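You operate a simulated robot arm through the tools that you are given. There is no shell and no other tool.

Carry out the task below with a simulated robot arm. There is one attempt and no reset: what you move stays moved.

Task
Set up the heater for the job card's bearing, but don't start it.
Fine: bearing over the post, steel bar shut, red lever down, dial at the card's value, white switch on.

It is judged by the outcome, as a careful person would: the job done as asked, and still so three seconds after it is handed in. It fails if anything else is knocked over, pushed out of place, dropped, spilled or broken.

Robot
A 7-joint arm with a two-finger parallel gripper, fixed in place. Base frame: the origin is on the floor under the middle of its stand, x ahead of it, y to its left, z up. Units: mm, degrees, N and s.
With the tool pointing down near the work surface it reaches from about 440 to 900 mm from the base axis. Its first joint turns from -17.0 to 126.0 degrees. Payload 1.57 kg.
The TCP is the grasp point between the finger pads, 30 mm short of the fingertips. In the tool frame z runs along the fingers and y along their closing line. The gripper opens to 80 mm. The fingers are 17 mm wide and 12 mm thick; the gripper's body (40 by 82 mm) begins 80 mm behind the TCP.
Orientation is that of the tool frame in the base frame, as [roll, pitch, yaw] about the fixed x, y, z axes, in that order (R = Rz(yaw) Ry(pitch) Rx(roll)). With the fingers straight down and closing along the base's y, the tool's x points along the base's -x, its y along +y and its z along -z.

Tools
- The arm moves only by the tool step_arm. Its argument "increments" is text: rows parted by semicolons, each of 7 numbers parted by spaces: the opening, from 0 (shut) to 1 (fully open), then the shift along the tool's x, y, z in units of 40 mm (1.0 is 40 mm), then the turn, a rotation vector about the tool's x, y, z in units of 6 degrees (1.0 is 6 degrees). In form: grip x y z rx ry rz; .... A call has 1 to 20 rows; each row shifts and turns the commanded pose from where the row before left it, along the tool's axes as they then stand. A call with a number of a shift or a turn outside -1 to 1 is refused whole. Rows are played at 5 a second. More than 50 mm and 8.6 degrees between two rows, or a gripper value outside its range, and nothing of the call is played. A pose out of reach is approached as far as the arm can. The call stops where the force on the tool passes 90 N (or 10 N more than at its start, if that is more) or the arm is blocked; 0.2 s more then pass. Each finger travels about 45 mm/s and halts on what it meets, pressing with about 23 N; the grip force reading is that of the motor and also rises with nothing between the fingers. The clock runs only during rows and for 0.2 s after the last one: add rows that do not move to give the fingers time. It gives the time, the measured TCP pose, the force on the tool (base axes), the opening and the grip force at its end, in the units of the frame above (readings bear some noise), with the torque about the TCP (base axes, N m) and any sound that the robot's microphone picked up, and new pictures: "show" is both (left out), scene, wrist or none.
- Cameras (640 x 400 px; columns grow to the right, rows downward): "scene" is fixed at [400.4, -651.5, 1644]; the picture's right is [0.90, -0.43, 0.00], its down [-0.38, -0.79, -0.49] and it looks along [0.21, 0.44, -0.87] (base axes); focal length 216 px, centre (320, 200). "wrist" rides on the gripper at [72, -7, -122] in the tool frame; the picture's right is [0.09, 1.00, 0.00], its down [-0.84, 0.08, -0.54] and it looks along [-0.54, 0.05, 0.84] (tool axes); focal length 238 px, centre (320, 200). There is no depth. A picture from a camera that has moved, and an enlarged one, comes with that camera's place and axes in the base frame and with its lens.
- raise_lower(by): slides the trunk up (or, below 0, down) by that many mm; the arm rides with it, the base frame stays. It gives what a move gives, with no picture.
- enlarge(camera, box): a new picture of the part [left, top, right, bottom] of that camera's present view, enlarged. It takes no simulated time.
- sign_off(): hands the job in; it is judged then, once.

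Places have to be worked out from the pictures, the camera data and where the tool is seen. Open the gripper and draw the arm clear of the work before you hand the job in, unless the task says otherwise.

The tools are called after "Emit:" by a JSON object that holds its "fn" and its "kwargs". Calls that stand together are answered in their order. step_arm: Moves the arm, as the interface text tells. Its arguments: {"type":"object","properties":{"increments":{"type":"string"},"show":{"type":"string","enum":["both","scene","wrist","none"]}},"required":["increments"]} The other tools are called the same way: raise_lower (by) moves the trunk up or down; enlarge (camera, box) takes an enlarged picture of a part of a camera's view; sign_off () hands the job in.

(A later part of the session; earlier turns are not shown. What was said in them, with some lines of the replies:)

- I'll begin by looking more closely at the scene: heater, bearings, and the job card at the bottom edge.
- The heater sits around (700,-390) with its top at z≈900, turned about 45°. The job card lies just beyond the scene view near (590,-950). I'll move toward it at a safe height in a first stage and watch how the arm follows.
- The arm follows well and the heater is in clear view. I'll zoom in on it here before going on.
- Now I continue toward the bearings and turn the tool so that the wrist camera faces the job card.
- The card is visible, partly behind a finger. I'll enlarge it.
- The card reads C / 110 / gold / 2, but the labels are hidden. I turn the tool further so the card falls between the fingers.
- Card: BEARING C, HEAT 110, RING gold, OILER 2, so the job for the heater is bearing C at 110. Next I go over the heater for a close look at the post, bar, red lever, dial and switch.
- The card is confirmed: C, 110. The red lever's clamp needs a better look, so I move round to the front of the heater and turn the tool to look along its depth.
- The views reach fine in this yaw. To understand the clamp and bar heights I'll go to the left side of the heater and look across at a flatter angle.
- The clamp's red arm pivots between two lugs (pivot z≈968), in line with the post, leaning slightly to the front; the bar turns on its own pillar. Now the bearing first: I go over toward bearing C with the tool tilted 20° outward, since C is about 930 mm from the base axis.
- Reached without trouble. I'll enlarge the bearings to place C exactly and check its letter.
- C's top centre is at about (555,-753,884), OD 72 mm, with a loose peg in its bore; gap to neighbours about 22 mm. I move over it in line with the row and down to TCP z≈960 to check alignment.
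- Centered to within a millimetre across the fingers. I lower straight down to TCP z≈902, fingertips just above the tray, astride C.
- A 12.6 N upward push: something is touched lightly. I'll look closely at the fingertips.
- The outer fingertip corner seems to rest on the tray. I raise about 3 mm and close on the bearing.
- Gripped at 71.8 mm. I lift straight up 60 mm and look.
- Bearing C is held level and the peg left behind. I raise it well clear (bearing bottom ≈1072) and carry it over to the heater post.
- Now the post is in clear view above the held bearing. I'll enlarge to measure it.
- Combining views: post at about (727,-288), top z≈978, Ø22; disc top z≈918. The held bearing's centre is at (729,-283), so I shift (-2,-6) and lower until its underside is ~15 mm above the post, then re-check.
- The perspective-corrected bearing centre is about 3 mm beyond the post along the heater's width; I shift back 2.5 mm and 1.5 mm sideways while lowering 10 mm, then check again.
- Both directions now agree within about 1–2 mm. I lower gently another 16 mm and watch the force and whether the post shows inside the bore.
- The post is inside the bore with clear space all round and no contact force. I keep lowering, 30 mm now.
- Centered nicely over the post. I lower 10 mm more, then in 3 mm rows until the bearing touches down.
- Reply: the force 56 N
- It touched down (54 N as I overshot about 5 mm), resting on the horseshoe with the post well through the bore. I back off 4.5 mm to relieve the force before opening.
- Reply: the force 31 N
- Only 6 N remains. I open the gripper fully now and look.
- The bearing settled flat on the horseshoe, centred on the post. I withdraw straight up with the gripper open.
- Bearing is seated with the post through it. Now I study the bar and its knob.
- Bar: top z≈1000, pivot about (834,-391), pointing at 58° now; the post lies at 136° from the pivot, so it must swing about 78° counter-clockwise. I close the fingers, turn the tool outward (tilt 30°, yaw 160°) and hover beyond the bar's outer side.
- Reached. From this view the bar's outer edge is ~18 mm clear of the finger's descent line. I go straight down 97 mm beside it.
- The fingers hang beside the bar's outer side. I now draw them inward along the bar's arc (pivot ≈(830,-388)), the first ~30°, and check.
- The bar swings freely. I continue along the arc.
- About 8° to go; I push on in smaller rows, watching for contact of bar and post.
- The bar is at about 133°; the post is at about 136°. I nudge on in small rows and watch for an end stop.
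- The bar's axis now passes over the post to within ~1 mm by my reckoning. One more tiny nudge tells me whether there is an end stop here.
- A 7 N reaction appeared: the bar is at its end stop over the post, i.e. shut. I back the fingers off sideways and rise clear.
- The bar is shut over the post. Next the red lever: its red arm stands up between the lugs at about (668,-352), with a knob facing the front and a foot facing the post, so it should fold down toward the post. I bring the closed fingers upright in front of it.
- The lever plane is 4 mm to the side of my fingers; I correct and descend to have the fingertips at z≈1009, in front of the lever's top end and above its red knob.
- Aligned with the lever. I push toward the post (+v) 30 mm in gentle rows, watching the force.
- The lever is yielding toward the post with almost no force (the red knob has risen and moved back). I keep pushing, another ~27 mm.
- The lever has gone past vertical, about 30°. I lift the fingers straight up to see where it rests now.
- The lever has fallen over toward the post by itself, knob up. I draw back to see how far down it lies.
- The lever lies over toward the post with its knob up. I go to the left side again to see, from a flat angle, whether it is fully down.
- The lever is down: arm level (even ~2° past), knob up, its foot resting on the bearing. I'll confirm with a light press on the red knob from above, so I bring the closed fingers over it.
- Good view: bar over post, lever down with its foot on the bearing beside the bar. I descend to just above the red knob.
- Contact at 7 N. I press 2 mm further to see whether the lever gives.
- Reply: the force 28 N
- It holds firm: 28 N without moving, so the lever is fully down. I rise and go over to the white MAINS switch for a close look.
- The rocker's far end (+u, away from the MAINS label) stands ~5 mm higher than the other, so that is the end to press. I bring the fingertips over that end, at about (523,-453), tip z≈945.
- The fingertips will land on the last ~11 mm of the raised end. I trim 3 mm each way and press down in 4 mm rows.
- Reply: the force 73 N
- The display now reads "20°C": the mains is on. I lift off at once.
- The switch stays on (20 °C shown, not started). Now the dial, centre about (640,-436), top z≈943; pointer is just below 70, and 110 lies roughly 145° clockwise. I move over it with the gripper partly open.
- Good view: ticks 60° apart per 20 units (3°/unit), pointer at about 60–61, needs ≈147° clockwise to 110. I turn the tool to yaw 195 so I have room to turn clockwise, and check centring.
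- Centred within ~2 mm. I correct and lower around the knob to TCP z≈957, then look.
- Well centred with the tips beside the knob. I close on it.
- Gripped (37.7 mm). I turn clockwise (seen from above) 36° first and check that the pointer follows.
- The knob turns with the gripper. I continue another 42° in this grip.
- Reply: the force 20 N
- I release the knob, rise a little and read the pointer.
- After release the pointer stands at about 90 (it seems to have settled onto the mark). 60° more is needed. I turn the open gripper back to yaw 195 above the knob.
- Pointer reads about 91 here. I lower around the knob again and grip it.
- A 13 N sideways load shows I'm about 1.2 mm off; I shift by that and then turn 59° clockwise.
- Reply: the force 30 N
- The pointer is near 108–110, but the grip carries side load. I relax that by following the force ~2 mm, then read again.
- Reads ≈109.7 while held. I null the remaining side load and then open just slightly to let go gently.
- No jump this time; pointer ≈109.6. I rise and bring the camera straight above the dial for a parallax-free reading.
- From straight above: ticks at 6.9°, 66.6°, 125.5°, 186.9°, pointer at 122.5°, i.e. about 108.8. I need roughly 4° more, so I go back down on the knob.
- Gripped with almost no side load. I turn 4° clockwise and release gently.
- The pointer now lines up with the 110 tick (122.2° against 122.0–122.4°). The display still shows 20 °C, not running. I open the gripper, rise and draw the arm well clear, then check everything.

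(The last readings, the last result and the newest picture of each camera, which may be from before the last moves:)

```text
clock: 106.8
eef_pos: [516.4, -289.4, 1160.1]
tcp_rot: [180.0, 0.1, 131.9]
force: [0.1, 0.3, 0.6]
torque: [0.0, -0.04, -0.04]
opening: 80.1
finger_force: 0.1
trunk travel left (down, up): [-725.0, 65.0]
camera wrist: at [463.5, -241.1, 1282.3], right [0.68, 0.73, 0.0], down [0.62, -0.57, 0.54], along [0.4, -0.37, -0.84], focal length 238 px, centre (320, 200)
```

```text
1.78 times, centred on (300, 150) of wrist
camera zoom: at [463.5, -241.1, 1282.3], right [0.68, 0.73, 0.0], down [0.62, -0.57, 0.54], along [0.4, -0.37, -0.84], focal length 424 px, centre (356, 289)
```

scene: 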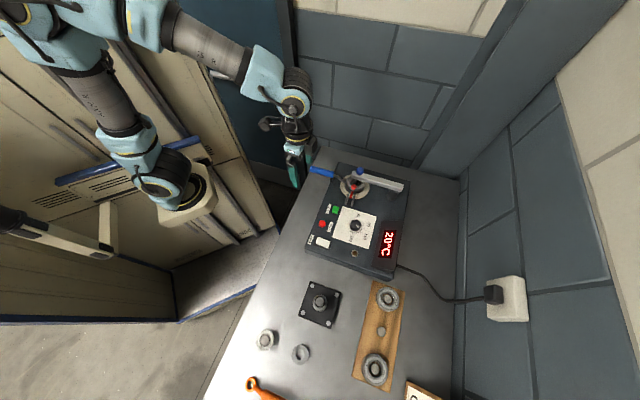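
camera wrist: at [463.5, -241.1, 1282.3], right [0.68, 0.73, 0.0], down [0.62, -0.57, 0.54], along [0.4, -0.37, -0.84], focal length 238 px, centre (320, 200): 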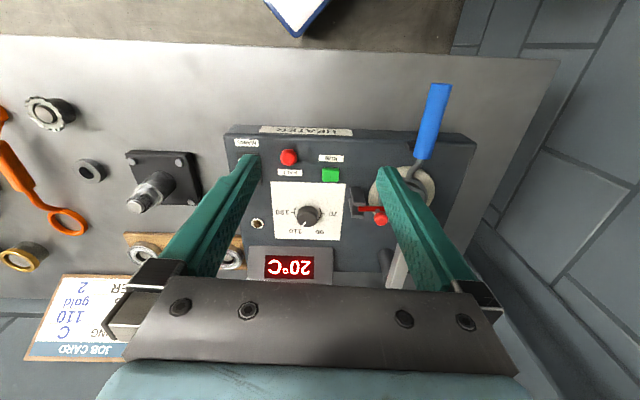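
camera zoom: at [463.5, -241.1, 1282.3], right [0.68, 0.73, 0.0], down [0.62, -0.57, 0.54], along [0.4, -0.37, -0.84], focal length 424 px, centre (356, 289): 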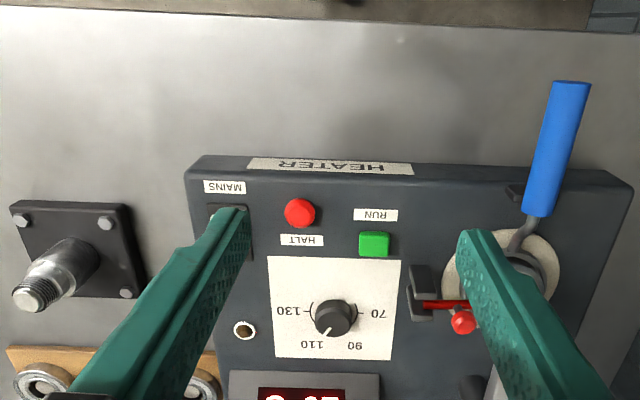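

Emit:
{"fn": "enlarge", "kwargs": {"camera": "scene", "box": [335, 205, 380, 245]}}

Emit:
{"fn": "enlarge", "kwargs": {"camera": "scene", "box": [335, 155, 395, 205]}}

Emit:
{"fn": "enlarge", "kwargs": {"camera": "wrist", "box": [275, 190, 345, 250]}}

```text
10.00 times, centred on (358, 225) of scene
camera zoom: at [400.4, -651.5, 1644.0], right [0.9, -0.43, 0.0], down [-0.38, -0.79, -0.49], along [0.21, 0.44, -0.87], focal length 2164 px, centre (-55, -50)
```

zoom: 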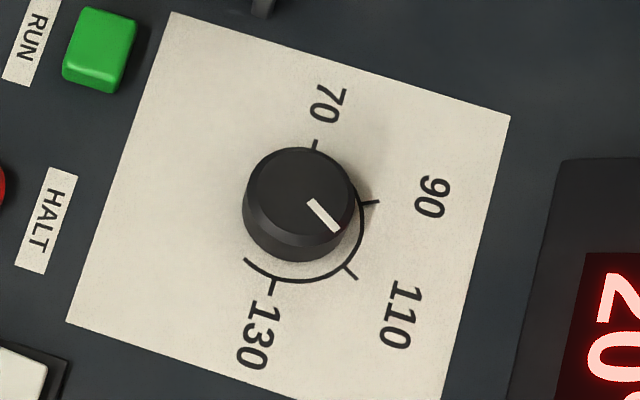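

```text
8.00 times, centred on (365, 180) of scene
camera zoom: at [400.4, -651.5, 1644.0], right [0.9, -0.43, 0.0], down [-0.38, -0.79, -0.49], along [0.21, 0.44, -0.87], focal length 1732 px, centre (-40, 360)
```

zoom: 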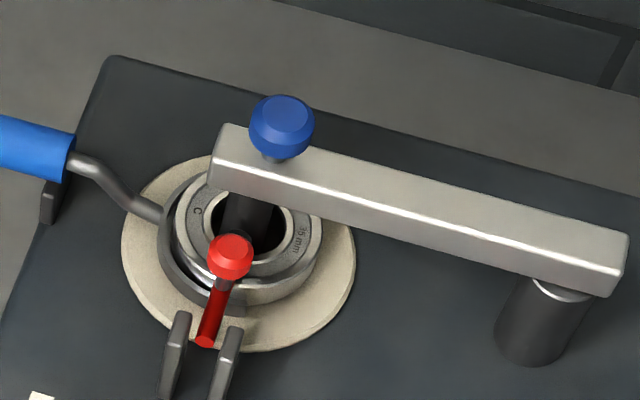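

```text
6.67 times, centred on (310, 220) of wrist
camera zoom: at [463.5, -241.1, 1282.3], right [0.68, 0.73, 0.0], down [0.62, -0.57, 0.54], along [0.4, -0.37, -0.84], focal length 1589 px, centre (387, 67)
```

zoom: 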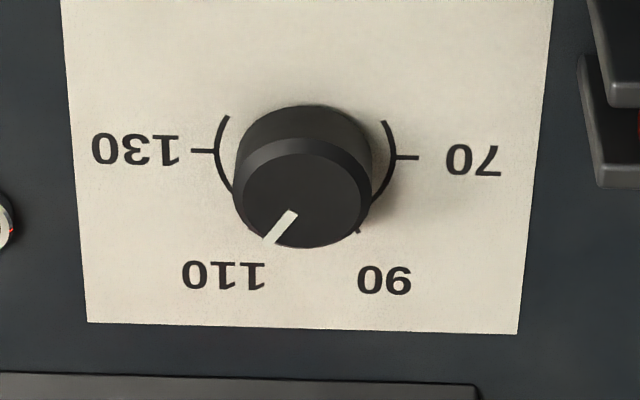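

Final check: bearing C sits over the post with the bar shut above it. The red lever is down on the bearing, the dial points at 110, and the mains switch is on showing 20 °C. RUN was never touched, the other parts are where they were, and the arm is clear with the gripper open, so I hand the job in.

Emit:
{"fn": "sign_off", "kwargs": {}}

```text
The job is handed in.
```

The heater is set up for the job card's bearing, C at 110, and has not been started. I've handed the job in; no verdict has come back yet.

- **Bearing:** C sits over the post, resting flat on the blue-handled horseshoe.
- **Steel bar:** it is swung shut over the post, up against its end stop.
- **Red lever:** it is down, with its foot on the bearing. It did not move under a 28 N press.
- **Dial:** it points at the 110 mark. I measured this from directly above and checked it again in the scene view.
- **White switch:** it is on, and the display reads 20 °C. I did not touch RUN.

I saw nothing else moved out of place. The arm is drawn clear with the gripper open.
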